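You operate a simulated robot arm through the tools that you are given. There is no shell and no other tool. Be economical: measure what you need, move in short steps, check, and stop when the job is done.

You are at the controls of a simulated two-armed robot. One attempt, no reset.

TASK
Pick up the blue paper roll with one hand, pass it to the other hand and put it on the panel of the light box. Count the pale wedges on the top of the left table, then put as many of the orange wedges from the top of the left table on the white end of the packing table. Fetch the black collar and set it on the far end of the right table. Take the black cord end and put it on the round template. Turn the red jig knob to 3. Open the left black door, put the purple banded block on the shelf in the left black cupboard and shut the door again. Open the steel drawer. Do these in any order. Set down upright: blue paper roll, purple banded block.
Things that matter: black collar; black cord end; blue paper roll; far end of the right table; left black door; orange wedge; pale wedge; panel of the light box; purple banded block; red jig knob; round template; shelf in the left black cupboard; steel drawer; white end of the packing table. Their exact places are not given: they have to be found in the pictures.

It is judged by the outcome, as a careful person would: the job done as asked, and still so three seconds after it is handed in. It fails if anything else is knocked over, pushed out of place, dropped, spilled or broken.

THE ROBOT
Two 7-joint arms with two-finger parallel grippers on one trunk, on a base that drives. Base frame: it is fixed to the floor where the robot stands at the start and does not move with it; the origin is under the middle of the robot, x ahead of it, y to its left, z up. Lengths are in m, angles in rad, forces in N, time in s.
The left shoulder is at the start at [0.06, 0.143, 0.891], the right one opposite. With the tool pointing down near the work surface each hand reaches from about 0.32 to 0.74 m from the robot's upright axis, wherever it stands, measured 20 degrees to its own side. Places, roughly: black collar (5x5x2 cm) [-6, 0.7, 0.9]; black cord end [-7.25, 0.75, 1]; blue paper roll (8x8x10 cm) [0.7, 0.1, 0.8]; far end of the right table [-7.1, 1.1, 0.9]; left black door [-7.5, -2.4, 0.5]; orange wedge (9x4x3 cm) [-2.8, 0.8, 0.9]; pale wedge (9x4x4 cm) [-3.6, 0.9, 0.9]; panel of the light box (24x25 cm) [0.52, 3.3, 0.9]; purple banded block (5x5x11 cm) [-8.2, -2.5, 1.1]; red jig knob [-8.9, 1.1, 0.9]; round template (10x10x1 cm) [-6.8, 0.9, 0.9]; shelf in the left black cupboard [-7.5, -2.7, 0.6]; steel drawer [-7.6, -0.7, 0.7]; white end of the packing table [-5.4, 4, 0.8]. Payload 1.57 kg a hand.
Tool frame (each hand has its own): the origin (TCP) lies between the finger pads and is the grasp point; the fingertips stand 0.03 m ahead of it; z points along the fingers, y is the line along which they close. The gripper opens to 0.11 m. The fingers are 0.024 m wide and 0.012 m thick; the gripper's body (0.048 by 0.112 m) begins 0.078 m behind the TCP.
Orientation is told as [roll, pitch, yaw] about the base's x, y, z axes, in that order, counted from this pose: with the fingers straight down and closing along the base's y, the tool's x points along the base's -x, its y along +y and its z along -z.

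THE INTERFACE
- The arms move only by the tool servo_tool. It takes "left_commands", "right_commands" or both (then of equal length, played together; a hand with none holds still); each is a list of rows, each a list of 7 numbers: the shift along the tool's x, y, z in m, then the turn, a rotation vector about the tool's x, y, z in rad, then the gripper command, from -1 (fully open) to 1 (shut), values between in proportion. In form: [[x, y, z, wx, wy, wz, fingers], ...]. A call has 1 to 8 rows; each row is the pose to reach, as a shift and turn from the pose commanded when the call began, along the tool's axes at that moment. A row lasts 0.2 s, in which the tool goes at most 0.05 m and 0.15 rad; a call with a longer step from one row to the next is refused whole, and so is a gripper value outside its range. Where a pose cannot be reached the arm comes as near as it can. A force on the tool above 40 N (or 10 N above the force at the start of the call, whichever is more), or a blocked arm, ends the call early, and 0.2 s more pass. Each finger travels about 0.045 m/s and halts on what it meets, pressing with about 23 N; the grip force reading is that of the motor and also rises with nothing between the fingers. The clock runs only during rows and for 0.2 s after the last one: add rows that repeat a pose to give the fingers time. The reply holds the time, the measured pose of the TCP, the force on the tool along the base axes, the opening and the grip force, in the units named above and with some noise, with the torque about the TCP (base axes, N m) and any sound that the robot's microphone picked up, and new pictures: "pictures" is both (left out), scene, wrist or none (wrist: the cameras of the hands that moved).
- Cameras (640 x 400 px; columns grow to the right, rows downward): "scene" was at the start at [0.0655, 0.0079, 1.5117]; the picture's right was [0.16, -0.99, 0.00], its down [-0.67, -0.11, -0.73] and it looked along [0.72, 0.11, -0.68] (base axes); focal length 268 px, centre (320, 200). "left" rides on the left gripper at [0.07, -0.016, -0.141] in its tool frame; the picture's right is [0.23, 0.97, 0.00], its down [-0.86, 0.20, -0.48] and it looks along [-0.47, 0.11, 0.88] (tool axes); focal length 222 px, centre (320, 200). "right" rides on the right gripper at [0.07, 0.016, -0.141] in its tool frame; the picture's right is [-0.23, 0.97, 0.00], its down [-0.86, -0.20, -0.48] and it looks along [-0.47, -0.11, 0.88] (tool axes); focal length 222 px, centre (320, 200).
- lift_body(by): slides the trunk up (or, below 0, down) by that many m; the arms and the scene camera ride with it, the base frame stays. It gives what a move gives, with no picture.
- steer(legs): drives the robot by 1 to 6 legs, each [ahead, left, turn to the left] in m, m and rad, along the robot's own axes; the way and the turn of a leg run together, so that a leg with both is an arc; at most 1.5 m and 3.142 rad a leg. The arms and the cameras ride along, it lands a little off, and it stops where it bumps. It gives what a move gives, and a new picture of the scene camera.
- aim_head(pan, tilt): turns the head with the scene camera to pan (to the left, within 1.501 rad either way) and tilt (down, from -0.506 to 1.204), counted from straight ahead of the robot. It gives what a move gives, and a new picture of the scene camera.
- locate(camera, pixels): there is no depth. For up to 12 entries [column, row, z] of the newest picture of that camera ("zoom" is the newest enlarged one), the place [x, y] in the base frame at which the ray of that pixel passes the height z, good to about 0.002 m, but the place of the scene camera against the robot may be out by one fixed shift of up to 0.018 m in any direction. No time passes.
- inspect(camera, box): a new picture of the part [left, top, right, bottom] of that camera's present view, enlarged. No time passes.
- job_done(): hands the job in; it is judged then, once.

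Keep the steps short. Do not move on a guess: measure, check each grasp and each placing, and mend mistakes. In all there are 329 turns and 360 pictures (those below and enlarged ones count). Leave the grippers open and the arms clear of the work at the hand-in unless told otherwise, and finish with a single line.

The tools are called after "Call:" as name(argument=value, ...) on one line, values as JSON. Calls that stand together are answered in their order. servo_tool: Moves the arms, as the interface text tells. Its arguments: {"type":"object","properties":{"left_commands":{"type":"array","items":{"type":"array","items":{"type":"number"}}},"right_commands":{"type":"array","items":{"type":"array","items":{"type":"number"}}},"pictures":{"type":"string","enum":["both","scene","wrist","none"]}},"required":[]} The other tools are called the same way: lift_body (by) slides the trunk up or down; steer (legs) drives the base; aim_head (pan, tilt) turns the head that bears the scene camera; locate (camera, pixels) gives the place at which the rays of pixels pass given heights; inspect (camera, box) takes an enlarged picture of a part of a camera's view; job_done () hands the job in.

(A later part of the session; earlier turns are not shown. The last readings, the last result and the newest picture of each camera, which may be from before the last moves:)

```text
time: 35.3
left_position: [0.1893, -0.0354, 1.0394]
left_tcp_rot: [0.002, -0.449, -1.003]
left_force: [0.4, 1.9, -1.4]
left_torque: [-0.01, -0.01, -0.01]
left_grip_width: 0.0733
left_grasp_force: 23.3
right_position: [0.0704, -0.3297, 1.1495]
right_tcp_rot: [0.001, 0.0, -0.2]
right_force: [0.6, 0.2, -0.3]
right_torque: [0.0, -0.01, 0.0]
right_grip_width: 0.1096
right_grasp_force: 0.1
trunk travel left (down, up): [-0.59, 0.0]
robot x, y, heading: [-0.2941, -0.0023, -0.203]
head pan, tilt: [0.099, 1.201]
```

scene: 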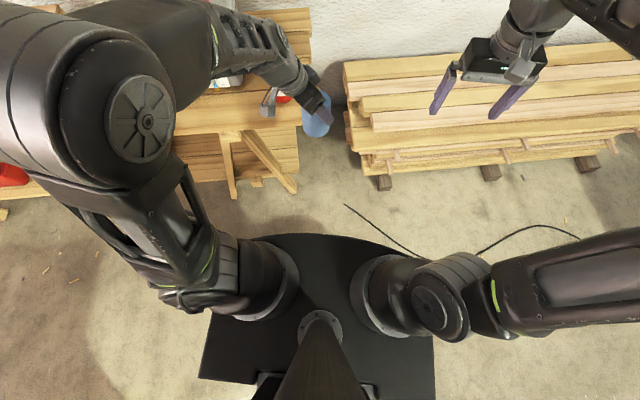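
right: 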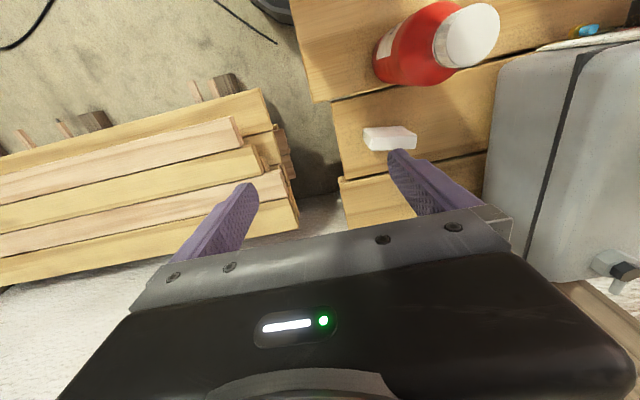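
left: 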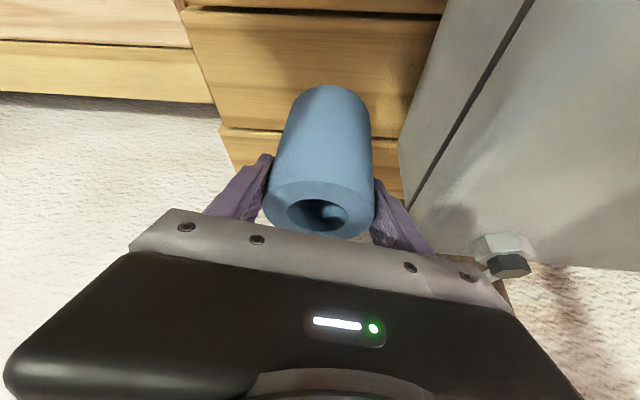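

Next the right hand: yaw it 0.9 rad so it points ahead-left, then tilt it up to 1.2 rad so it comes in nearly horizontal, below the left fingers.

Call:
servo_tool(right_commands=[[0, 0, 0, 0, 0, -0.15, -1], [0, 0, 0, 0, 0, -0.3, -1], [0, 0, 0, 0, 0, -0.45, -1], [0, 0, 0, 0, 0, -0.6, -1], [0, 0, 0, 0, 0, -0.75, -1], [0, 0, 0, 0, 0, -0.9, -1], [0, 0, 0, 0, 0, -0.9, -1]], pictures="none")

Call:
servo_tool(right_commands=[[0, 0.0, 0.015, 0, -0.15, 0, -1], [0, 0.01, 0.03, 0, -0.3, 0, -1], [0, 0.02, 0.045, 0, -0.45, 0, -1], [-0.01, 0.03, 0.06, 0, -0.6, 0, -1], [-0.02, 0.04, 0.08, 0, -0.75, 0, -1], [-0.03, 0.05, 0.1, 0, -0.9, 0, -1], [-0.04, 0.06, 0.1, 0, -1.05, 0, -1], [-0.05, 0.07, 0.1, 0, -1.2, 0, -1]], pictures="both")

```text
time: 36.9
left_position: [0.1896, -0.0348, 1.0391]
left_tcp_rot: [0.002, -0.454, -1.0]
left_force: [0.6, 1.0, -0.6]
left_torque: [0.04, -0.01, 0.0]
left_grip_width: 0.0734
left_grasp_force: 22.8
right_position: [0.07, -0.3306, 1.149]
right_tcp_rot: [0.002, -0.001, 0.701]
right_force: [-0.5, -0.4, 0.6]
right_torque: [0.02, 0.01, 0.03]
right_grip_width: 0.1096
right_grasp_force: 0.1
trunk travel left (down, up): [-0.59, 0.0]
robot x, y, heading: [-0.2904, -0.0007, -0.199]
head pan, tilt: [0.099, 1.201]
```

```text
time: 38.7
left_position: [0.1914, -0.0351, 1.0378]
left_tcp_rot: [0.001, -0.453, -1.001]
left_force: [1.2, 0.0, -0.7]
left_torque: [-0.01, 0.02, -0.03]
left_grip_width: 0.0732
left_grasp_force: 22.4
right_position: [0.0695, -0.2488, 1.0471]
right_tcp_rot: [0.006, -1.201, 0.696]
right_force: [0.5, 0.1, 0.4]
right_torque: [0.0, 0.01, 0.03]
right_grip_width: 0.1101
right_grasp_force: 0.0
right hand out of reach, approached as far as the arm can: row 8
trunk travel left (down, up): [-0.59, 0.0]
robot x, y, heading: [-0.2944, -0.0027, -0.201]
head pan, tilt: [0.099, 1.201]
```

scene: 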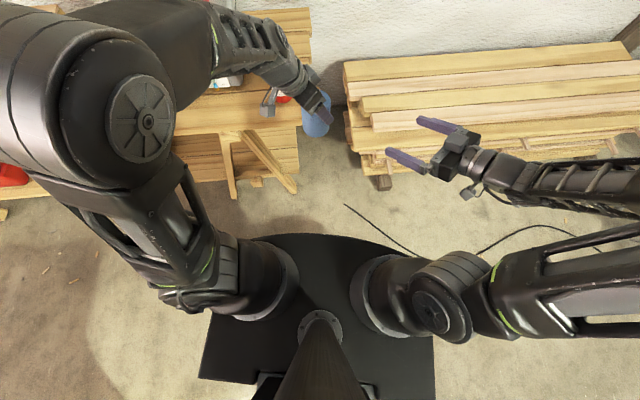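
right: 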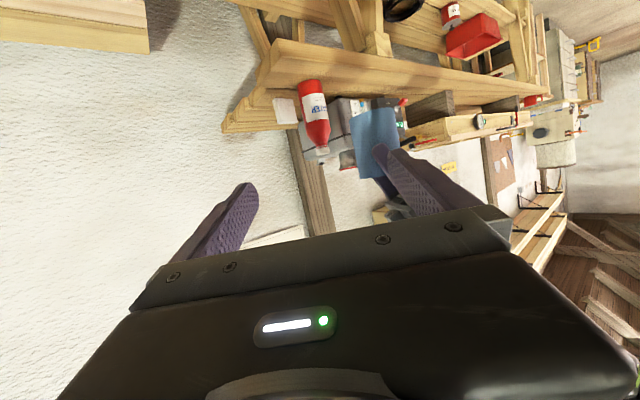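

The right camera shows the roll at (378,140), with the hand oriented well. I'll align sideways first, staying about 0.13 m short.

Call:
servo_tool(right_commands=[[-0.01, 0.022, 0.025, 0, 0, 0, -1], [-0.02, 0.044, 0.05, 0, 0, 0, -1], [-0.03, 0.066, 0.075, 0, 0, 0, -1], [-0.04, 0.087, 0.1, 0, 0, 0, -1], [-0.04, 0.087, 0.1, 0, 0, 0, -1]], pictures="wrist")

```text
time: 39.9
left_position: [0.1889, -0.0351, 1.0392]
left_tcp_rot: [0.002, -0.452, -1.002]
left_force: [0.8, -0.8, -1.3]
left_torque: [0.03, 0.01, 0.01]
left_grip_width: 0.0733
left_grasp_force: 22.7
right_position: [0.1422, -0.1312, 1.0496]
right_tcp_rot: [0.003, -1.201, 0.7]
right_force: [0.4, -0.9, -0.4]
right_torque: [0.0, 0.01, 0.0]
right_grip_width: 0.1101
right_grasp_force: 0.1
right hand out of reach, approached as far as the arm can: row 1, 2, 3, 4, 5
trunk travel left (down, up): [-0.59, 0.0]
robot x, y, heading: [-0.2933, -0.0003, -0.201]
head pan, tilt: [0.099, 1.201]
```

right: 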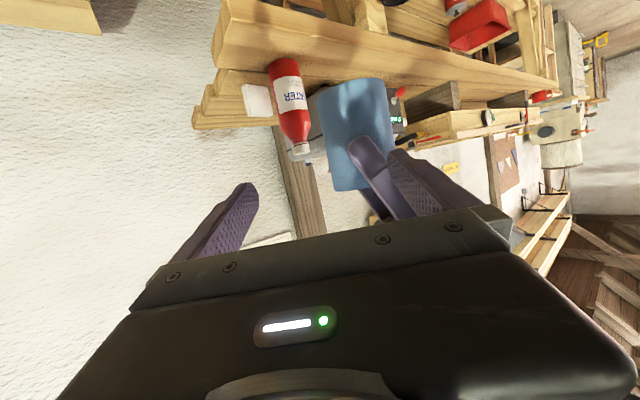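

The right arm is folded too tightly there. I'll back the right hand off and carry the roll further ahead and to the right with the left hand.

Call:
servo_tool(right_commands=[[0, 0, -0.045, 0, 0, 0, -1], [0, 0, -0.09, 0, 0, 0, -1], [0, 0, -0.09, 0, 0, 0, -1], [0, 0, -0.09, 0, 0, 0, -1], [0, 0, -0.09, 0, 0, 0, -1], [0, 0, -0.09, 0, 0, 0, -1]], left_commands=[[0, 0, 0, 0, 0, 0, 0.4], [0, 0, 0, 0, 0, 0, 0.4], [-0.034, 0.01, 0.016, 0, 0, 0, 0.4], [-0.068, 0.02, 0.033, 0, 0, 0, 0.4], [-0.1, 0.03, 0.049, 0, 0, 0, 0.4], [-0.1, 0.03, 0.049, 0, 0, 0, 0.4]], pictures="none")

```text
time: 41.3
left_position: [0.2746, -0.1136, 1.0394]
left_tcp_rot: [0.001, -0.453, -1.002]
left_force: [-0.7, 0.4, -1.1]
left_torque: [-0.02, 0.01, 0.01]
left_grip_width: 0.0732
left_grasp_force: 23.3
right_position: [0.1058, -0.2029, 1.088]
right_tcp_rot: [0.001, -1.201, 0.702]
right_force: [-0.7, 0.7, 0.4]
right_torque: [0.0, 0.0, 0.02]
right_grip_width: 0.1101
right_grasp_force: 0.1
right hand out of reach, approached as far as the arm can: row 1, 2, 3, 4, 5, 6
trunk travel left (down, up): [-0.59, 0.0]
robot x, y, heading: [-0.2924, -0.0043, -0.199]
head pan, tilt: [0.099, 1.201]
```

Call:
servo_tool(right_commands=[[0.005, -0.015, 0.025, 0, 0, 0, -1], [0.01, -0.03, 0.05, 0, 0, 0, -1], [0.0145, -0.041, 0.07, 0, 0, 0, -1], [0.0145, -0.041, 0.09, 0, 0, 0, -1], [0.0145, -0.041, 0.09, 0, 0, 0, -1]], pictures="wrist")

```text
time: 42.5
left_position: [0.2744, -0.114, 1.0396]
left_tcp_rot: [0.003, -0.453, -1.002]
left_force: [0.5, 0.3, -1.1]
left_torque: [0.05, 0.02, 0.03]
left_grip_width: 0.0731
left_grasp_force: 23.1
right_position: [0.1932, -0.1832, 1.0403]
right_tcp_rot: [-0.001, -1.202, 0.7]
right_force: [0.1, -0.2, 0.6]
right_torque: [0.01, 0.02, 0.01]
right_grip_width: 0.1103
right_grasp_force: 0.1
trunk travel left (down, up): [-0.59, 0.0]
robot x, y, heading: [-0.2936, -0.0022, -0.195]
head pan, tilt: [0.099, 1.201]
```

right: 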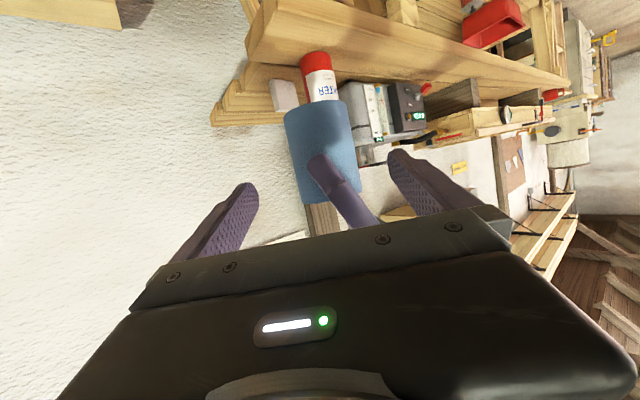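

The roll sits centred between the right fingers and the left fingertip is above the grip line. Approach in two steps.

Call:
servo_tool(right_commands=[[0.001, 0, 0.03, 0, 0, 0, -1], [0.002, 0, 0.06, 0, 0, 0, -1], [0.002, 0, 0.085, 0, 0, 0, -1], [0.002, 0, 0.085, 0, 0, 0, -1]], pictures="wrist")

```text
time: 43.5
left_position: [0.2741, -0.1136, 1.0377]
left_tcp_rot: [0.003, -0.453, -1.0]
left_force: [0.5, 0.5, -0.9]
left_torque: [0.02, -0.03, 0.0]
left_grip_width: 0.0731
left_grasp_force: 23.2
right_position: [0.2528, -0.1331, 1.0088]
right_tcp_rot: [0.001, -1.203, 0.702]
right_force: [-0.3, -0.1, 0.2]
right_torque: [0.03, 0.01, 0.0]
right_grip_width: 0.11
right_grasp_force: 0.1
trunk travel left (down, up): [-0.59, 0.0]
robot x, y, heading: [-0.2936, 0.0001, -0.2]
head pan, tilt: [0.099, 1.201]
```

right: 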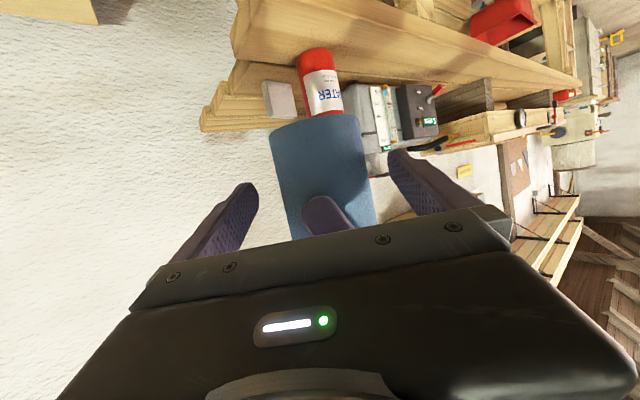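

Call:
servo_tool(right_commands=[[0.002, 0, 0.012, 0, 0, 0, -1], [0.004, 0, 0.024, 0, 0, 0, -1], [0.004, 0, 0.027, 0, 0, 0, -1], [0.004, 0, 0.027, 0, 0, 0, -0.3], [0.004, 0, 0.027, 0, 0, 0, 0.4], [0.004, 0, 0.027, 0, 0, 0, 0.4], [0.004, 0, 0.027, 0, 0, 0, 0.4]], pictures="wrist")

```text
time: 45.1
left_position: [0.2753, -0.114, 1.0375]
left_tcp_rot: [0.004, -0.453, -1.002]
left_force: [9.4, -8.2, -2.3]
left_torque: [-0.06, -0.04, 0.12]
left_grip_width: 0.0733
left_grasp_force: 22.5
right_position: [0.2717, -0.1171, 0.9953]
right_tcp_rot: [0.0, -1.202, 0.703]
right_force: [-10.8, 8.2, 2.1]
right_torque: [-0.25, -0.44, -0.01]
right_grip_width: 0.0728
right_grasp_force: 23.4
trunk travel left (down, up): [-0.59, 0.0]
robot x, y, heading: [-0.2936, 0.0006, -0.202]
head pan, tilt: [0.099, 1.201]
```

right: 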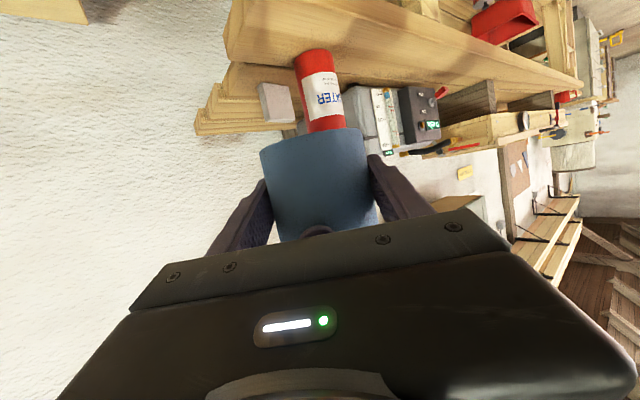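

Both hands hold it. Open the left hand just enough (to 0.086) and draw it up along its fingers.

Call:
servo_tool(left_commands=[[0, 0, 0, 0, 0, 0, -0.5], [0, 0, 0, 0, 0, 0, -0.55], [0, 0, 0, 0, 0, 0, -0.55], [0, 0, -0.03, 0, 0, 0, -0.55], [0, 0, -0.07, 0, 0, 0, -0.55], [0, 0, -0.11, 0, 0, 0, -0.55], [0, 0, -0.15, 0, 0, 0, -0.55], [0, 0, -0.15, 0, 0, 0, -0.55]], pictures="both")

```text
time: 46.9
left_position: [0.2398, -0.0591, 1.1745]
left_tcp_rot: [0.001, -0.451, -1.0]
left_force: [0.2, 0.2, 0.0]
left_torque: [-0.03, 0.02, -0.05]
left_grip_width: 0.0854
left_grasp_force: 0.0
right_position: [0.2715, -0.1193, 0.9953]
right_tcp_rot: [0.002, -1.201, 0.699]
right_force: [0.0, -0.2, 0.3]
right_torque: [0.04, 0.0, 0.04]
right_grip_width: 0.0726
right_grasp_force: 22.8
trunk travel left (down, up): [-0.59, 0.0]
robot x, y, heading: [-0.2921, -0.0034, -0.198]
head pan, tilt: [0.099, 1.201]
```

scene: 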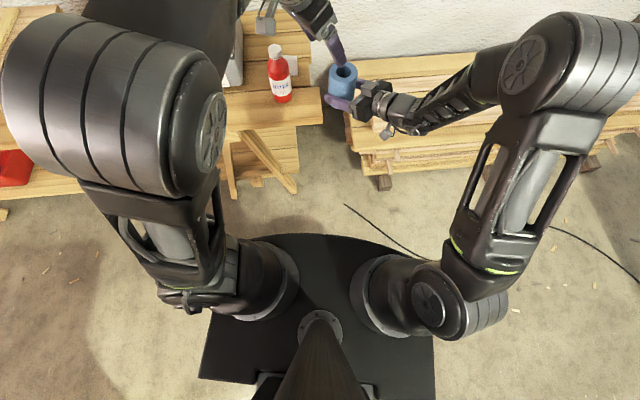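
left: 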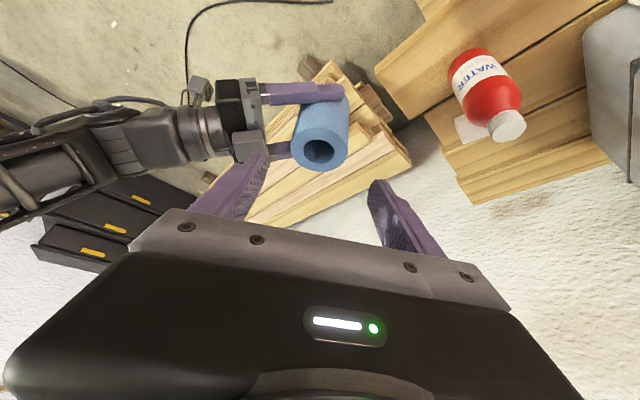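

The hand-over is done and the right hand holds the roll alone. I'll swing the left hand away to its side and untwist it.

Call:
servo_tool(left_commands=[[0.022, 0.024, -0.01, -0.058, 0, -0.12, -1], [0.044, 0.048, -0.02, -0.116, 0, -0.24, -1], [0.066, 0.071, -0.03, -0.174, 0, -0.36, -1], [0.088, 0.095, -0.042, -0.232, 0, -0.48, -1], [0.11, 0.118, -0.053, -0.29, 0, -0.6, -1], [0.131, 0.142, -0.063, -0.348, 0, -0.72, -1]], pictures="none")

Call:
servo_tool(left_commands=[[0, 0, 0, 0, 0.15, 0, -1], [0, 0, 0, 0, 0.3, 0, -1], [0, 0, 0, 0, 0.45, 0, -1], [0, 0, 0, 0, 0.45, 0, -1]], pictures="none")

Call:
aim_head(pan=1.4, tilt=0.45)

```text
time: 48.3
left_position: [0.2802, 0.1412, 1.1718]
left_tcp_rot: [0.0, -0.45, -0.199]
left_force: [1.0, -0.2, 0.6]
left_torque: [-0.01, 0.01, 0.0]
left_grip_width: 0.1101
left_grasp_force: 0.0
right_position: [0.2719, -0.1182, 0.9961]
right_tcp_rot: [0.001, -1.198, 0.699]
right_force: [-0.3, 0.0, 1.0]
right_torque: [-0.02, 0.02, 0.01]
right_grip_width: 0.0725
right_grasp_force: 23.0
trunk travel left (down, up): [-0.59, 0.0]
robot x, y, heading: [-0.2922, -0.0003, -0.201]
head pan, tilt: [0.099, 1.201]
```

```text
time: 49.3
left_position: [0.271, 0.1398, 1.1623]
left_tcp_rot: [0.002, -0.007, -0.201]
left_force: [0.6, 0.0, 0.1]
left_torque: [0.04, 0.02, -0.03]
left_grip_width: 0.11
left_grasp_force: 0.0
left hand out of reach, approached as far as the arm can: row 3, 4
right_position: [0.2721, -0.1189, 0.9955]
right_tcp_rot: [0.002, -1.201, 0.698]
right_force: [0.0, 0.8, -0.1]
right_torque: [-0.02, 0.01, 0.01]
right_grip_width: 0.0724
right_grasp_force: 23.0
trunk travel left (down, up): [-0.59, 0.0]
robot x, y, heading: [-0.2921, -0.0014, -0.197]
head pan, tilt: [0.099, 1.201]
```

```text
time: 50.7
left_position: [0.2706, 0.141, 1.1628]
left_tcp_rot: [0.001, -0.007, -0.202]
left_force: [-0.7, -0.2, 0.5]
left_torque: [0.03, -0.01, 0.02]
left_grip_width: 0.1102
left_grasp_force: 0.0
right_position: [0.2715, -0.1182, 0.997]
right_tcp_rot: [-0.001, -1.202, 0.702]
right_force: [0.2, 0.3, -0.7]
right_torque: [0.02, 0.01, 0.0]
right_grip_width: 0.0727
right_grasp_force: 23.4
trunk travel left (down, up): [-0.59, 0.0]
robot x, y, heading: [-0.2949, -0.0023, -0.199]
head pan, tilt: [1.4, 0.45]
```

scene: 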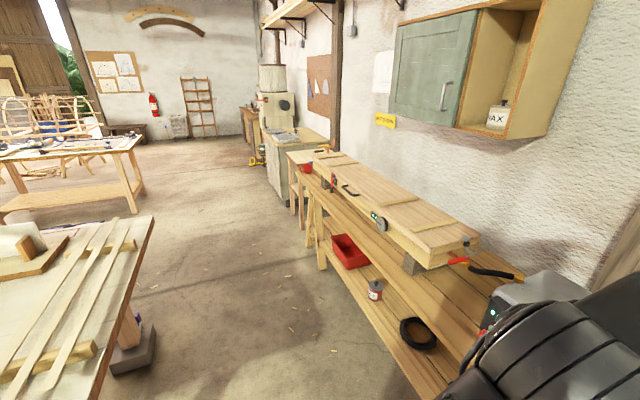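

Call:
locate(camera="scene", pixels=[[155, 218, 0.85], [310, 247, 0.78], [268, 150, 0.9], [322, 140, 0.9], [290, 150, 0.9], [142, 137, 0.85], [240, 108, 0.9], [125, 372, 0.1], [417, 398, 0.4]])

Call:
inspect(camera="scene", box=[220, 60, 380, 190])

```text
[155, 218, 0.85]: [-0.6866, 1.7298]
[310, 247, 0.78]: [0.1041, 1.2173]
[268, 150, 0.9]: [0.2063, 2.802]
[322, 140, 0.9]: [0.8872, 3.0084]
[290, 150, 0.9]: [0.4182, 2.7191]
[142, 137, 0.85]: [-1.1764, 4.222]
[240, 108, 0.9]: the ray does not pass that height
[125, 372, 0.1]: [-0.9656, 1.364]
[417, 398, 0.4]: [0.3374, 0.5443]
```

```text
3.08 times, centred on (300, 125) of scene
```

zoom: 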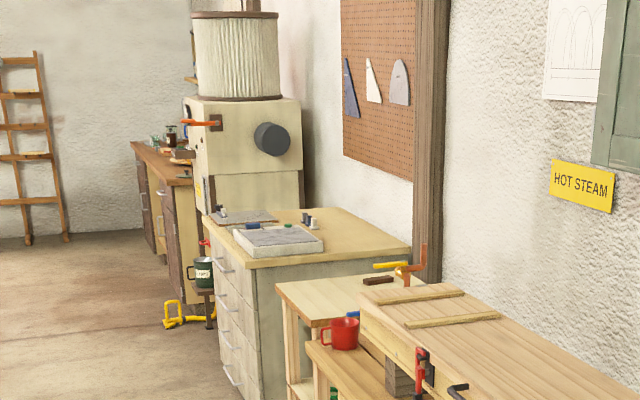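

The light box is the white box with a grey panel on the cabinet, around (0.52, 3.3). The aisle is clear, so I'll turn left and drive up it.

Call:
steer(legs=[[0, 0, 1.77], [1.3, 0, 0]])

Call:
aim_head(pan=-0.5, tilt=0.5)

```text
time: 61.5
left_position: [-0.5426, 1.8283, 1.1622]
left_tcp_rot: [0.0, -0.007, 1.567]
left_force: [-0.1, -0.6, 0.5]
left_torque: [0.01, -0.02, 0.03]
left_grip_width: 0.1099
left_grasp_force: 0.2
right_position: [-0.2904, 1.8795, 0.9955]
right_tcp_rot: [0.003, -1.2, 2.468]
right_force: [-0.3, 0.3, 0.6]
right_torque: [-0.03, 0.0, 0.0]
right_grip_width: 0.0726
right_grasp_force: 22.8
trunk travel left (down, up): [-0.59, 0.0]
robot x, y, heading: [-0.2968, 1.3027, 1.566]
head pan, tilt: [1.4, 0.45]
```

scene: 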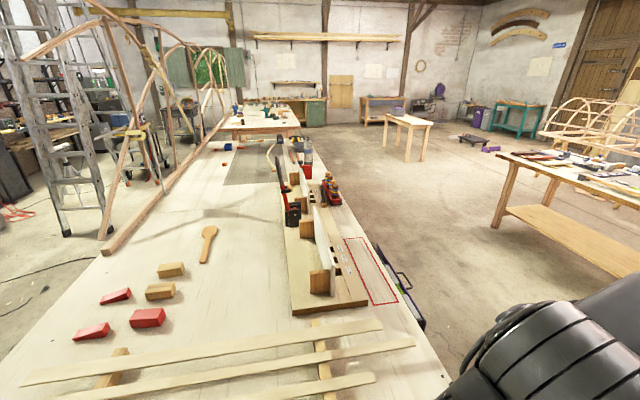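

```text
time: 63.4
left_position: [-0.5429, 1.827, 1.1619]
left_tcp_rot: [0.003, -0.009, 1.566]
left_force: [0.2, -0.6, 0.4]
left_torque: [-0.03, 0.02, 0.02]
left_grip_width: 0.1101
left_grasp_force: 0.0
right_position: [-0.2887, 1.8786, 0.9946]
right_tcp_rot: [0.0, -1.201, 2.468]
right_force: [0.3, -0.5, 0.6]
right_torque: [0.01, 0.02, -0.01]
right_grip_width: 0.0727
right_grasp_force: 23.3
trunk travel left (down, up): [-0.59, 0.0]
robot x, y, heading: [-0.2958, 1.3009, 1.57]
head pan, tilt: [-0.499, 0.499]
```

scene: 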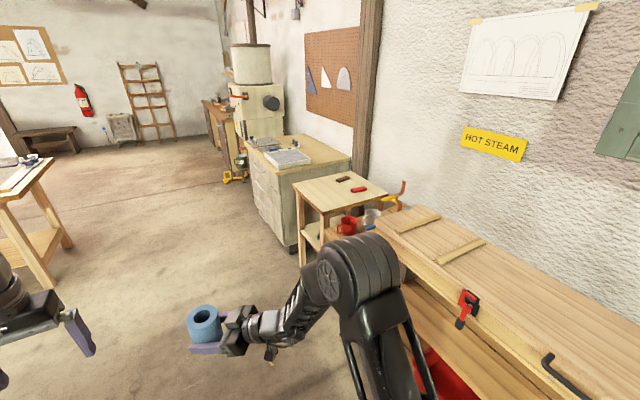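

Call:
locate(camera="scene", pixels=[[287, 157, 0.9], [291, 170, 0.85], [349, 160, 0.85], [295, 187, 0.75], [388, 192, 0.75], [264, 153, 0.9], [310, 155, 0.9], [72, 247, 0.0]])

Call:
inspect(camera="scene", box=[220, 110, 360, 200])

```text
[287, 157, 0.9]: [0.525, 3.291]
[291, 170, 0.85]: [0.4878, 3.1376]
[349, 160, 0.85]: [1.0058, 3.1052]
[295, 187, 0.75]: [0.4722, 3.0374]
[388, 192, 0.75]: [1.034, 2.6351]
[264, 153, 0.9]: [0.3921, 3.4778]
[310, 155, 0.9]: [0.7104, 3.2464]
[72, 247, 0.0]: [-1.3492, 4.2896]
```

```text
4.44 times, centred on (290, 155) of scene
```

zoom: 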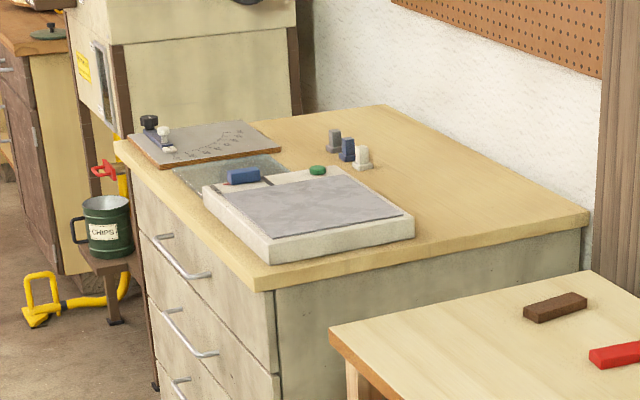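

Drive ahead 2.1 m to y≈3.4, then turn right to face the light box.

Call:
steer(legs=[[1.05, 0, 0], [1.05, 0, 0], [0, 0, -1.57]])

Call:
aim_head(pan=-0.1, tilt=0.75)

```text
time: 77.8
left_position: [0.2586, 3.6636, 1.1628]
left_tcp_rot: [0.003, -0.008, -0.021]
left_force: [-0.1, 0.6, 0.3]
left_torque: [-0.03, -0.02, -0.03]
left_grip_width: 0.1101
left_grasp_force: 0.1
right_position: [0.3056, 3.4073, 0.9956]
right_tcp_rot: [0.0, -1.201, 0.877]
right_force: [-0.6, 0.7, -0.1]
right_torque: [-0.01, -0.01, -0.03]
right_grip_width: 0.0728
right_grasp_force: 23.1
trunk travel left (down, up): [-0.59, 0.0]
robot x, y, heading: [-0.275, 3.4254, -0.017]
head pan, tilt: [-0.499, 0.499]
```

scene: 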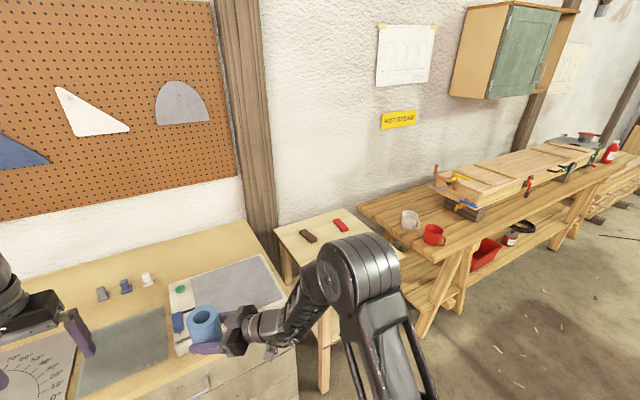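

```text
time: 78.6
left_position: [0.258, 3.6626, 1.1622]
left_tcp_rot: [0.002, -0.01, -0.022]
left_force: [0.0, 0.1, 0.4]
left_torque: [0.02, 0.0, -0.01]
left_grip_width: 0.1101
left_grasp_force: 0.1
right_position: [0.3051, 3.4085, 0.9956]
right_tcp_rot: [0.001, -1.2, 0.878]
right_force: [-0.1, 0.6, -0.3]
right_torque: [0.01, 0.06, -0.02]
right_grip_width: 0.0728
right_grasp_force: 22.9
trunk travel left (down, up): [-0.59, 0.0]
robot x, y, heading: [-0.2753, 3.4288, -0.017]
head pan, tilt: [-0.099, 0.75]
```

scene: 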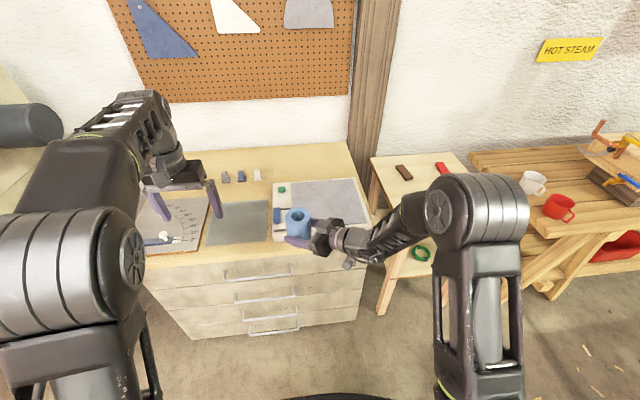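

Call:
locate(camera="scene", pixels=[[294, 183, 0.9], [355, 180, 0.9], [370, 222, 0.9], [314, 240, 0.9], [325, 204, 0.9], [250, 262, 0.85], [287, 247, 0.85]])

Call:
inspect(camera="scene", box=[250, 160, 390, 260])

```text
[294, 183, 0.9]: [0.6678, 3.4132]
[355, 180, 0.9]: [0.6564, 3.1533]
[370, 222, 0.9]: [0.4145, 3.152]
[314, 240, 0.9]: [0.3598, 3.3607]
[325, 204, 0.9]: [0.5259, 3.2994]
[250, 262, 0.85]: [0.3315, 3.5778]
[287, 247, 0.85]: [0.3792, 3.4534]
```

```text
4.00 times, centred on (320, 210) of scene
```

zoom: 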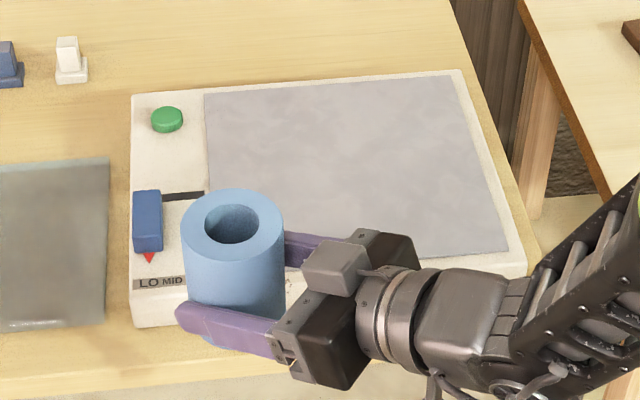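

The panel is centred near (0.53, 3.285). The roll bottom clears it by a few cm, so I'll drive 0.195 ahead and 0.14 right to bring the roll over the panel.

Call:
steer(legs=[[0.195, -0.14, 0.017]])

Call:
inspect(camera="right", box=[0, 0, 640, 400])

```text
time: 80.4
left_position: [0.4506, 3.5252, 1.1606]
left_tcp_rot: [0.001, -0.006, -0.004]
left_force: [0.5, -0.1, 0.2]
left_torque: [0.01, 0.04, 0.01]
left_grip_width: 0.1098
left_grasp_force: 0.0
right_position: [0.5011, 3.273, 0.9947]
right_tcp_rot: [0.003, -1.202, 0.894]
right_force: [0.2, -0.5, -0.1]
right_torque: [0.01, 0.0, 0.01]
right_grip_width: 0.0725
right_grasp_force: 22.7
trunk travel left (down, up): [-0.59, 0.0]
robot x, y, heading: [-0.0755, 3.2769, -0.001]
head pan, tilt: [-0.099, 0.75]
```

scene: 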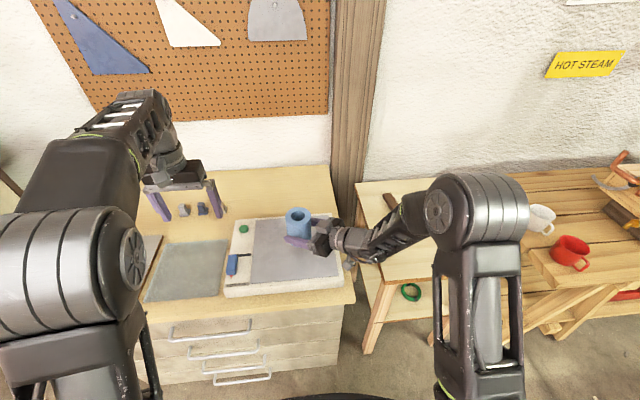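

```text
1.00 times, centred on (320, 200) of right (not enlarged: the box is as wide or as high as the picture)
```

zoom: 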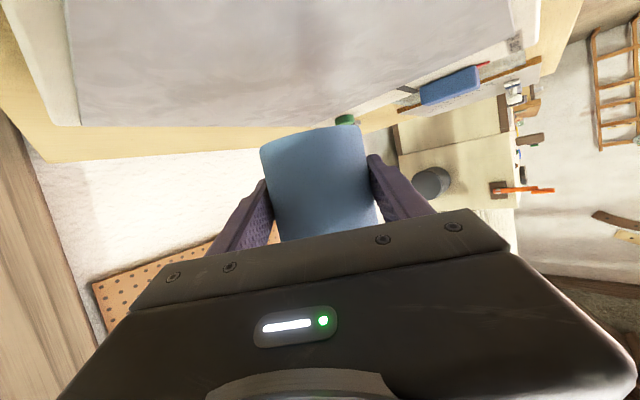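

Roll is over the panel. Lower 3 cm, then small steps watching the force.

Call:
servo_tool(right_commands=[[0.014, 0, 0.0055, 0, 0, 0, 0.4], [0.028, 0, 0.011, 0, 0, 0, 0.4], [0.028, 0, 0.011, 0, 0, 0, 0.4]], pictures="wrist")

Call:
inspect(camera="scene", box=[220, 190, 380, 300])

```text
time: 81.2
left_position: [0.4493, 3.5274, 1.1619]
left_tcp_rot: [0.001, -0.009, -0.003]
left_force: [0.9, -0.6, 0.6]
left_torque: [0.01, 0.02, 0.01]
left_grip_width: 0.1099
left_grasp_force: 0.0
right_position: [0.5012, 3.2731, 0.9653]
right_tcp_rot: [-0.002, -1.2, 0.896]
right_force: [0.3, -1.1, -0.1]
right_torque: [0.02, 0.0, 0.01]
right_grip_width: 0.0726
right_grasp_force: 23.8
trunk travel left (down, up): [-0.59, 0.0]
robot x, y, heading: [-0.0769, 3.2753, -0.002]
head pan, tilt: [-0.099, 0.75]
```

right: 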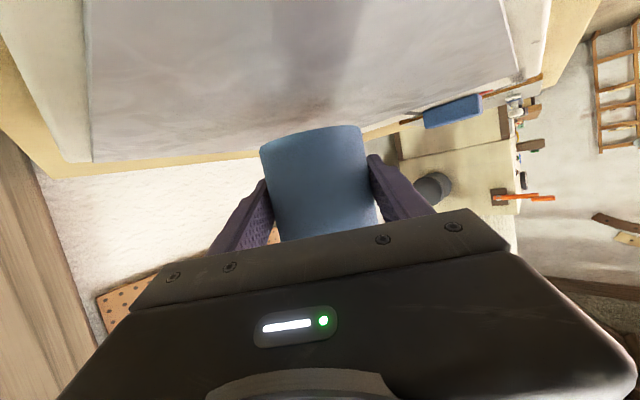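

```text
3.64 times, centred on (300, 245) of scene
```

zoom: 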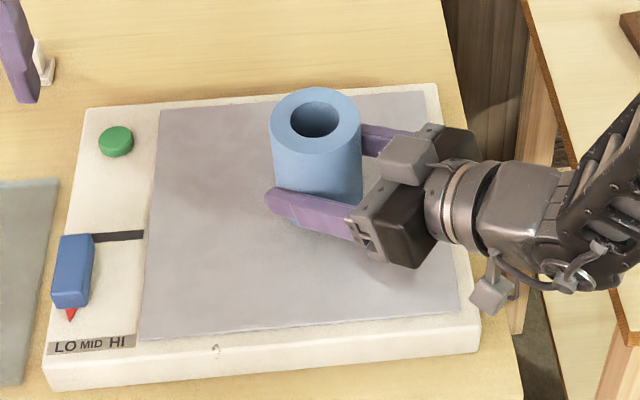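

Call:
servo_tool(right_commands=[[0.005, 0, 0.002, 0, 0, 0, 0.4], [0.01, 0, 0.004, 0, 0, 0, 0.4], [0.014, 0, 0.0055, 0, 0, 0, 0.4], [0.014, 0, 0.0055, 0, 0, 0, 0.4]], pictures="wrist")

```text
time: 82.2
left_position: [0.4494, 3.5267, 1.1622]
left_tcp_rot: [0.001, -0.009, -0.004]
left_force: [0.2, 0.2, 0.4]
left_torque: [-0.01, 0.04, 0.01]
left_grip_width: 0.1101
left_grasp_force: 0.0
right_position: [0.5004, 3.2742, 0.9519]
right_tcp_rot: [-0.002, -1.199, 0.897]
right_force: [-0.3, 0.7, 0.3]
right_torque: [-0.01, 0.02, 0.01]
right_grip_width: 0.0725
right_grasp_force: 22.5
trunk travel left (down, up): [-0.59, 0.0]
robot x, y, heading: [-0.0773, 3.2756, -0.003]
head pan, tilt: [-0.099, 0.75]
```

right: 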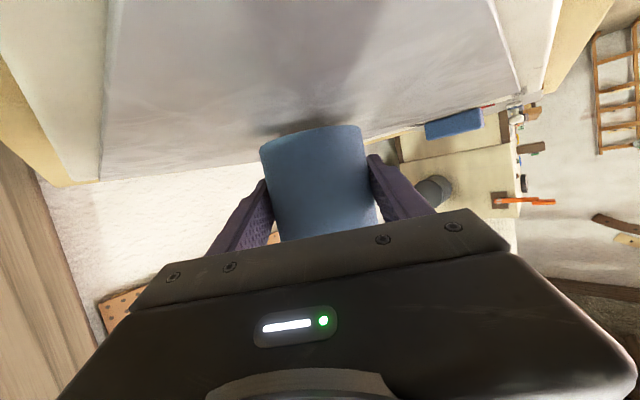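

Call:
servo_tool(right_commands=[[0.003, 0, 0.001, 0, 0, 0, 0.4], [0.0056, 0, 0.0022, 0, 0, 0, 0.4], [0.0056, 0, 0.0022, 0, 0, 0, 0.4]], pictures="none")

Call:
inspect(camera="right", box=[240, 90, 400, 190])

```text
time: 83.0
left_position: [0.4482, 3.5263, 1.1628]
left_tcp_rot: [0.0, -0.009, -0.005]
left_force: [-0.8, 0.0, 0.4]
left_torque: [0.0, 0.03, 0.01]
left_grip_width: 0.1101
left_grasp_force: 0.0
right_position: [0.5002, 3.273, 0.9447]
right_tcp_rot: [0.0, -1.2, 0.895]
right_force: [0.2, -0.5, 0.1]
right_torque: [-0.01, 0.01, -0.04]
right_grip_width: 0.0724
right_grasp_force: 23.0
trunk travel left (down, up): [-0.59, 0.0]
robot x, y, heading: [-0.0779, 3.2764, -0.0]
head pan, tilt: [-0.099, 0.75]
```

```text
4.00 times, centred on (320, 140) of right
```

zoom: 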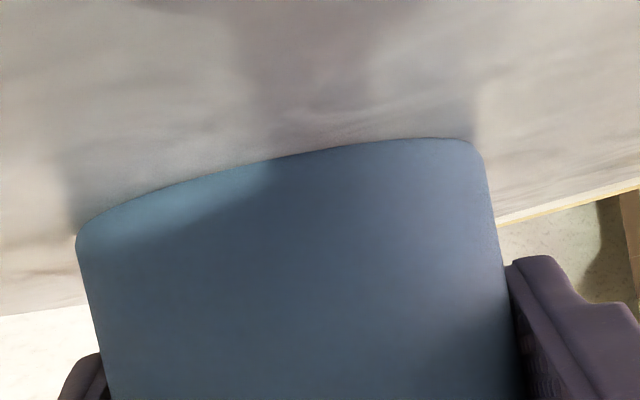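

Call:
servo_tool(right_commands=[[0.003, 0, 0.001, 0, 0, 0, 0.4], [0.0045, 0, 0.0018, 0, 0, 0, 0.4], [0.0045, 0, 0.0018, 0, 0, 0, 0.4]], pictures="none")

Call:
inspect(camera="right", box=[240, 90, 400, 190])

```text
time: 83.8
left_position: [0.4475, 3.5272, 1.1636]
left_tcp_rot: [0.001, -0.01, -0.004]
left_force: [0.4, -0.2, -0.5]
left_torque: [0.01, -0.01, 0.03]
left_grip_width: 0.11
left_grasp_force: 0.0
right_position: [0.5012, 3.2743, 0.9414]
right_tcp_rot: [-0.001, -1.202, 0.899]
right_force: [0.0, 1.1, 8.2]
right_torque: [0.32, 0.04, -0.07]
right_grip_width: 0.0723
right_grasp_force: 23.2
trunk travel left (down, up): [-0.59, 0.0]
robot x, y, heading: [-0.0769, 3.2802, -0.003]
head pan, tilt: [-0.099, 0.75]
```

```text
4.00 times, centred on (320, 140) of right
```

zoom: 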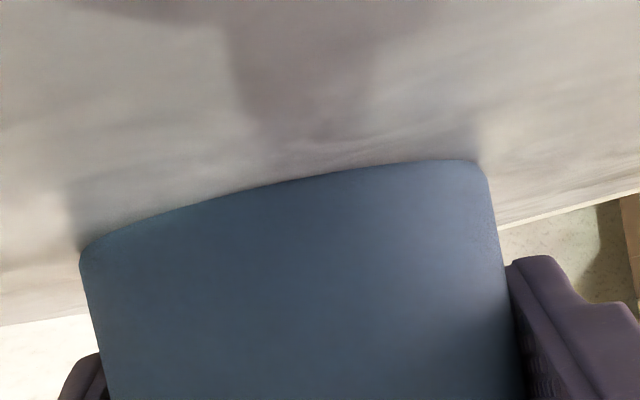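

Contact at 8 N. Open and back straight out along the fingers.

Call:
servo_tool(right_commands=[[0, 0, 0, 0, 0, 0, -0.3], [0, 0, 0, 0, 0, 0, -1], [0, 0, 0, 0, 0, 0, -1], [0, 0, -0.03, 0, 0, 0, -1], [0, 0, -0.07, 0, 0, 0, -1], [0, 0, -0.11, 0, 0, 0, -1], [0, 0, -0.15, 0, 0, 0, -1]], pictures="both")

```text
time: 85.4
left_position: [0.4483, 3.5263, 1.1632]
left_tcp_rot: [0.001, -0.01, -0.004]
left_force: [-0.3, -0.2, -0.3]
left_torque: [0.0, 0.0, -0.03]
left_grip_width: 0.1103
left_grasp_force: 0.1
right_position: [0.4104, 3.1621, 0.995]
right_tcp_rot: [0.0, -1.201, 0.899]
right_force: [0.0, 0.2, 0.0]
right_torque: [-0.02, -0.03, 0.0]
right_grip_width: 0.11
right_grasp_force: 0.1
trunk travel left (down, up): [-0.59, 0.0]
robot x, y, heading: [-0.0788, 3.2816, -0.0]
head pan, tilt: [-0.099, 0.75]
```

scene: 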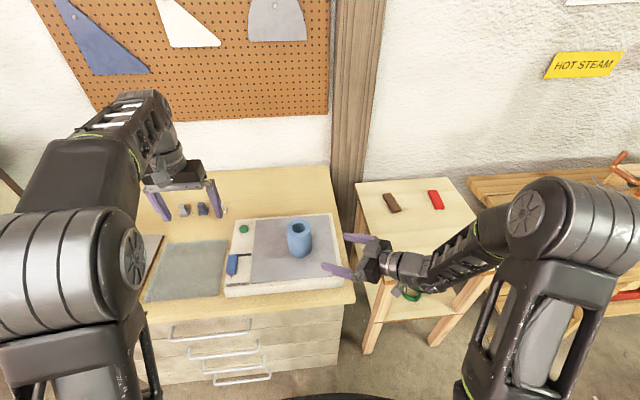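
right: 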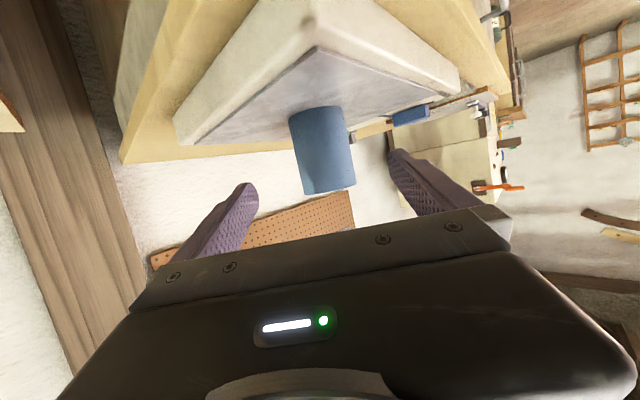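

The roll stands upright on the panel. I'll back off, reset the right arm to pointing down, and survey the tables.

Call:
steer(legs=[[-0.3, 0, 0]])

Call:
servo_tool(right_commands=[[-0.02, 0, 0, 0, 0.15, 0, -1], [-0.04, 0, 0, 0, 0.3, 0, -1], [-0.06, 0, 0, 0, 0.45, 0, -1], [-0.08, 0, 0, 0, 0.6, 0, -1], [-0.1, 0, 0, 0, 0.75, 0, -1], [-0.12, 0, 0, 0, 0.9, 0, -1], [-0.14, 0, 0, 0, 1.05, 0, -1], [-0.15, 0, 0, 0, 1.2, 0, -1]], pictures="none")

Call:
servo_tool(right_commands=[[0, 0, 0, 0, 0, 0.15, -1], [0, 0, 0, 0, 0, 0.3, -1], [0, 0, 0, 0, 0, 0.45, -1], [0, 0, 0, 0, 0, 0.6, -1], [0, 0, 0, 0, 0, 0.75, -1], [0, 0, 0, 0, 0, 0.9, -1]], pictures="none")

Call:
aim_head(pan=0, tilt=0.45)

Call:
steer(legs=[[0, 0, 3.14]])

```text
time: 87.5
left_position: [0.1511, 3.5284, 1.1629]
left_tcp_rot: [0.001, -0.009, -0.001]
left_force: [-0.2, 0.4, 0.2]
left_torque: [0.01, -0.01, -0.06]
left_grip_width: 0.1098
left_grasp_force: 0.0
right_position: [0.1161, 3.1651, 0.9947]
right_tcp_rot: [-0.002, -1.2, 0.9]
right_force: [-0.5, 0.5, -0.1]
right_torque: [-0.01, 0.02, 0.0]
right_grip_width: 0.1101
right_grasp_force: 0.0
trunk travel left (down, up): [-0.59, 0.0]
robot x, y, heading: [-0.3725, 3.2773, -0.002]
head pan, tilt: [-0.099, 0.75]
```

scene: 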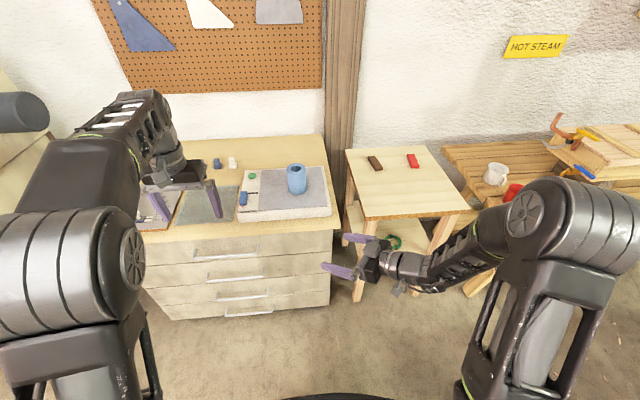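

```text
time: 89.3
left_position: [0.1523, 3.5293, 1.1608]
left_tcp_rot: [-0.001, -0.006, 0.0]
left_force: [-0.5, 0.4, -0.1]
left_torque: [-0.02, 0.03, 0.03]
left_grip_width: 0.1098
left_grasp_force: 0.1
right_position: [0.1516, 3.2082, 1.1326]
right_tcp_rot: [0.0, 0.001, 0.897]
right_force: [-0.9, 0.5, -0.5]
right_torque: [-0.02, 0.0, 0.04]
right_grip_width: 0.11
right_grasp_force: 0.1
trunk travel left (down, up): [-0.59, 0.0]
robot x, y, heading: [-0.3727, 3.2787, -0.001]
head pan, tilt: [-0.099, 0.75]
```

```text
time: 90.7
left_position: [0.1507, 3.5278, 1.1619]
left_tcp_rot: [0.003, -0.009, -0.003]
left_force: [0.1, 0.5, -0.1]
left_torque: [-0.03, 0.0, 0.0]
left_grip_width: 0.1099
left_grasp_force: 0.0
right_position: [0.1512, 3.2075, 1.1327]
right_tcp_rot: [0.003, -0.001, -0.004]
right_force: [0.5, -0.3, -0.1]
right_torque: [0.0, 0.01, 0.01]
right_grip_width: 0.1101
right_grasp_force: 0.0
trunk travel left (down, up): [-0.59, 0.0]
robot x, y, heading: [-0.3761, 3.2857, 0.0]
head pan, tilt: [-0.099, 0.75]
```

```text
time: 91.5
left_position: [0.1518, 3.528, 1.1621]
left_tcp_rot: [0.0, -0.007, -0.001]
left_force: [0.5, 0.2, -0.6]
left_torque: [-0.02, -0.03, -0.02]
left_grip_width: 0.1103
left_grasp_force: 0.1
right_position: [0.1506, 3.2071, 1.1337]
right_tcp_rot: [0.001, -0.001, -0.001]
right_force: [1.1, 0.3, 1.3]
right_torque: [0.0, 0.02, -0.04]
right_grip_width: 0.11
right_grasp_force: 0.1
trunk travel left (down, up): [-0.59, 0.0]
robot x, y, heading: [-0.3721, 3.278, -0.003]
head pan, tilt: [0.0, 0.45]
```

scene: 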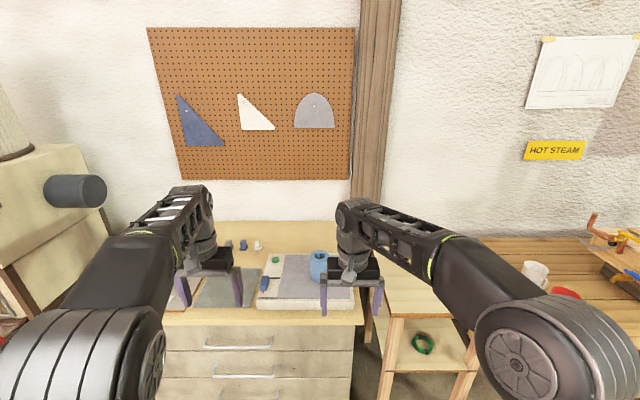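

```text
time: 99.2
left_position: [-0.9009, 3.0305, 1.163]
left_tcp_rot: [0.001, -0.009, 3.141]
left_force: [-0.2, 0.2, 0.2]
left_torque: [0.02, -0.01, 0.03]
left_grip_width: 0.1102
left_grasp_force: 0.0
right_position: [-0.9002, 3.3514, 1.1337]
right_tcp_rot: [-0.001, 0.0, 3.139]
right_force: [0.4, -0.7, 0.0]
right_torque: [0.02, 0.04, -0.01]
right_grip_width: 0.1099
right_grasp_force: 0.1
trunk travel left (down, up): [-0.59, 0.0]
robot x, y, heading: [-0.377, 3.279, 3.14]
head pan, tilt: [0.0, 0.45]
```

scene: 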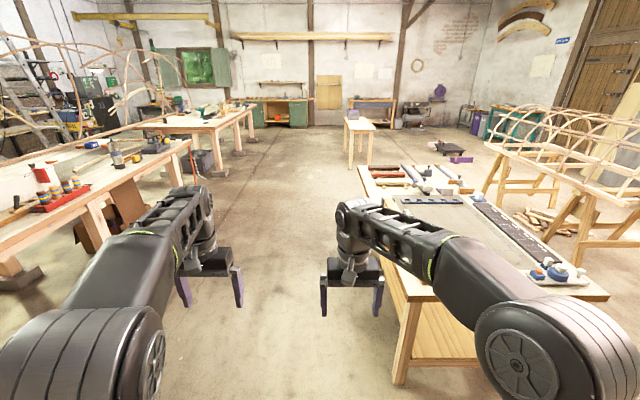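

Call:
locate(camera="scene", pixels=[[190, 143, 0.88], [60, 230, 0.88], [225, 124, 0.88], [255, 106, 0.88], [346, 123, 0.78], [374, 123, 0.78], [362, 170, 0.88], [390, 290, 0.88], [152, 143, 0.88], [348, 110, 0.9]])

Call:
inspect(camera="scene", box=[0, 60, 270, 230])

Call:
inspect(camera="scene", box=[230, 60, 500, 230])

```text
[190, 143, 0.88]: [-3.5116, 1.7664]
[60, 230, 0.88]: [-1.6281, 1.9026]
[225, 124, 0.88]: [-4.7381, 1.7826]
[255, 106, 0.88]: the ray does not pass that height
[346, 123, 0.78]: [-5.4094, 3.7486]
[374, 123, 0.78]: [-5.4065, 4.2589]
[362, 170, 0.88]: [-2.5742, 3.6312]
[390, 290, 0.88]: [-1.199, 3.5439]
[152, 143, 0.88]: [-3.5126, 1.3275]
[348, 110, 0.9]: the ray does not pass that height
```

```text
2.35 times, centred on (135, 145) of scene
```

zoom: 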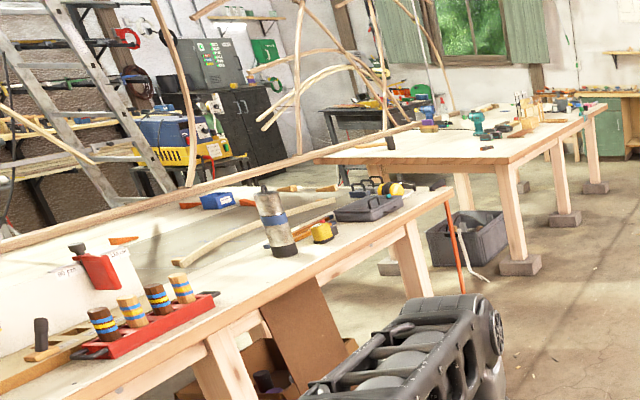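

```text
2.35 times, centred on (365, 145) of scene
```

zoom: 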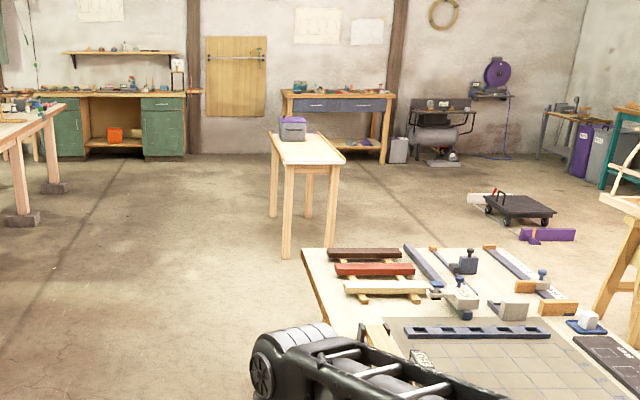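

The wedges lie near y≈0.8–0.9 on the long left table, which I should approach from its south side. I'll drive back down the aisle and look west.

Call:
steer(legs=[[0, 0, 1.571], [1.2, 0.09, 0], [1.0, 0, 0], [0.8, 0, 0], [0, 0, -1.571]])

```text
time: 121.6
left_position: [-0.8036, 0.0435, 1.1624]
left_tcp_rot: [0.001, -0.008, 3.134]
left_force: [0.3, -0.4, 0.4]
left_torque: [-0.02, -0.02, -0.01]
left_grip_width: 0.1098
left_grasp_force: 0.2
right_position: [-0.8006, 0.3639, 1.133]
right_tcp_rot: [-0.001, 0.001, 3.133]
right_force: [-0.2, 0.0, 0.8]
right_torque: [-0.03, -0.02, 0.0]
right_grip_width: 0.1099
right_grasp_force: 0.0
trunk travel left (down, up): [-0.59, 0.0]
robot x, y, heading: [-0.2759, 0.292, 3.139]
head pan, tilt: [0.0, 0.45]
```

scene: 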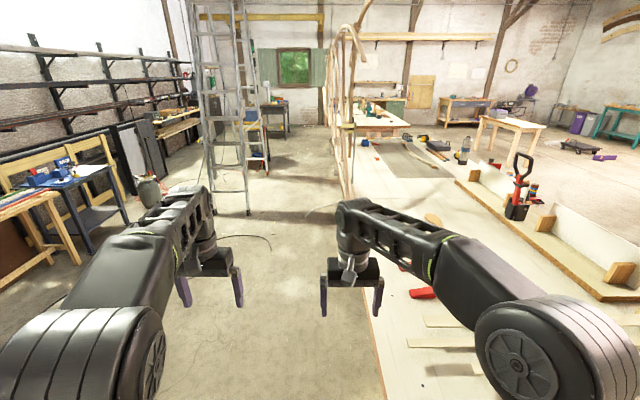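

Call:
locate(camera="scene", pixels=[[352, 195, 0.88], [378, 330, 0.88], [345, 140, 0.88], [247, 214, 0.0], [204, 215, 0.0], [268, 172, 0.0], [420, 292, 0.88], [75, 264, 0.0]])

Call:
inspect(camera="scene", box=[310, 80, 480, 200])

```text
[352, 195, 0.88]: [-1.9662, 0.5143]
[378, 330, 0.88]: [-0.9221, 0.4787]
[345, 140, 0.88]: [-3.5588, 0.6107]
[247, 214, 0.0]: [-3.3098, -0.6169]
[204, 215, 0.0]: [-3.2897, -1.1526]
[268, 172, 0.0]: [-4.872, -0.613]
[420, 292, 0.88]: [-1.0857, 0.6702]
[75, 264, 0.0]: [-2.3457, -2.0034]
```

```text
3.33 times, centred on (395, 140) of scene
```

zoom: 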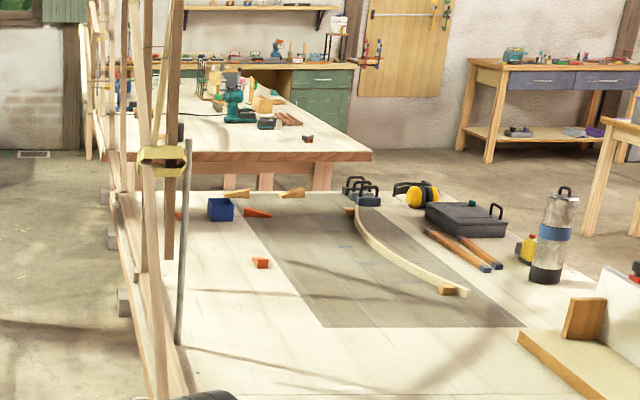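

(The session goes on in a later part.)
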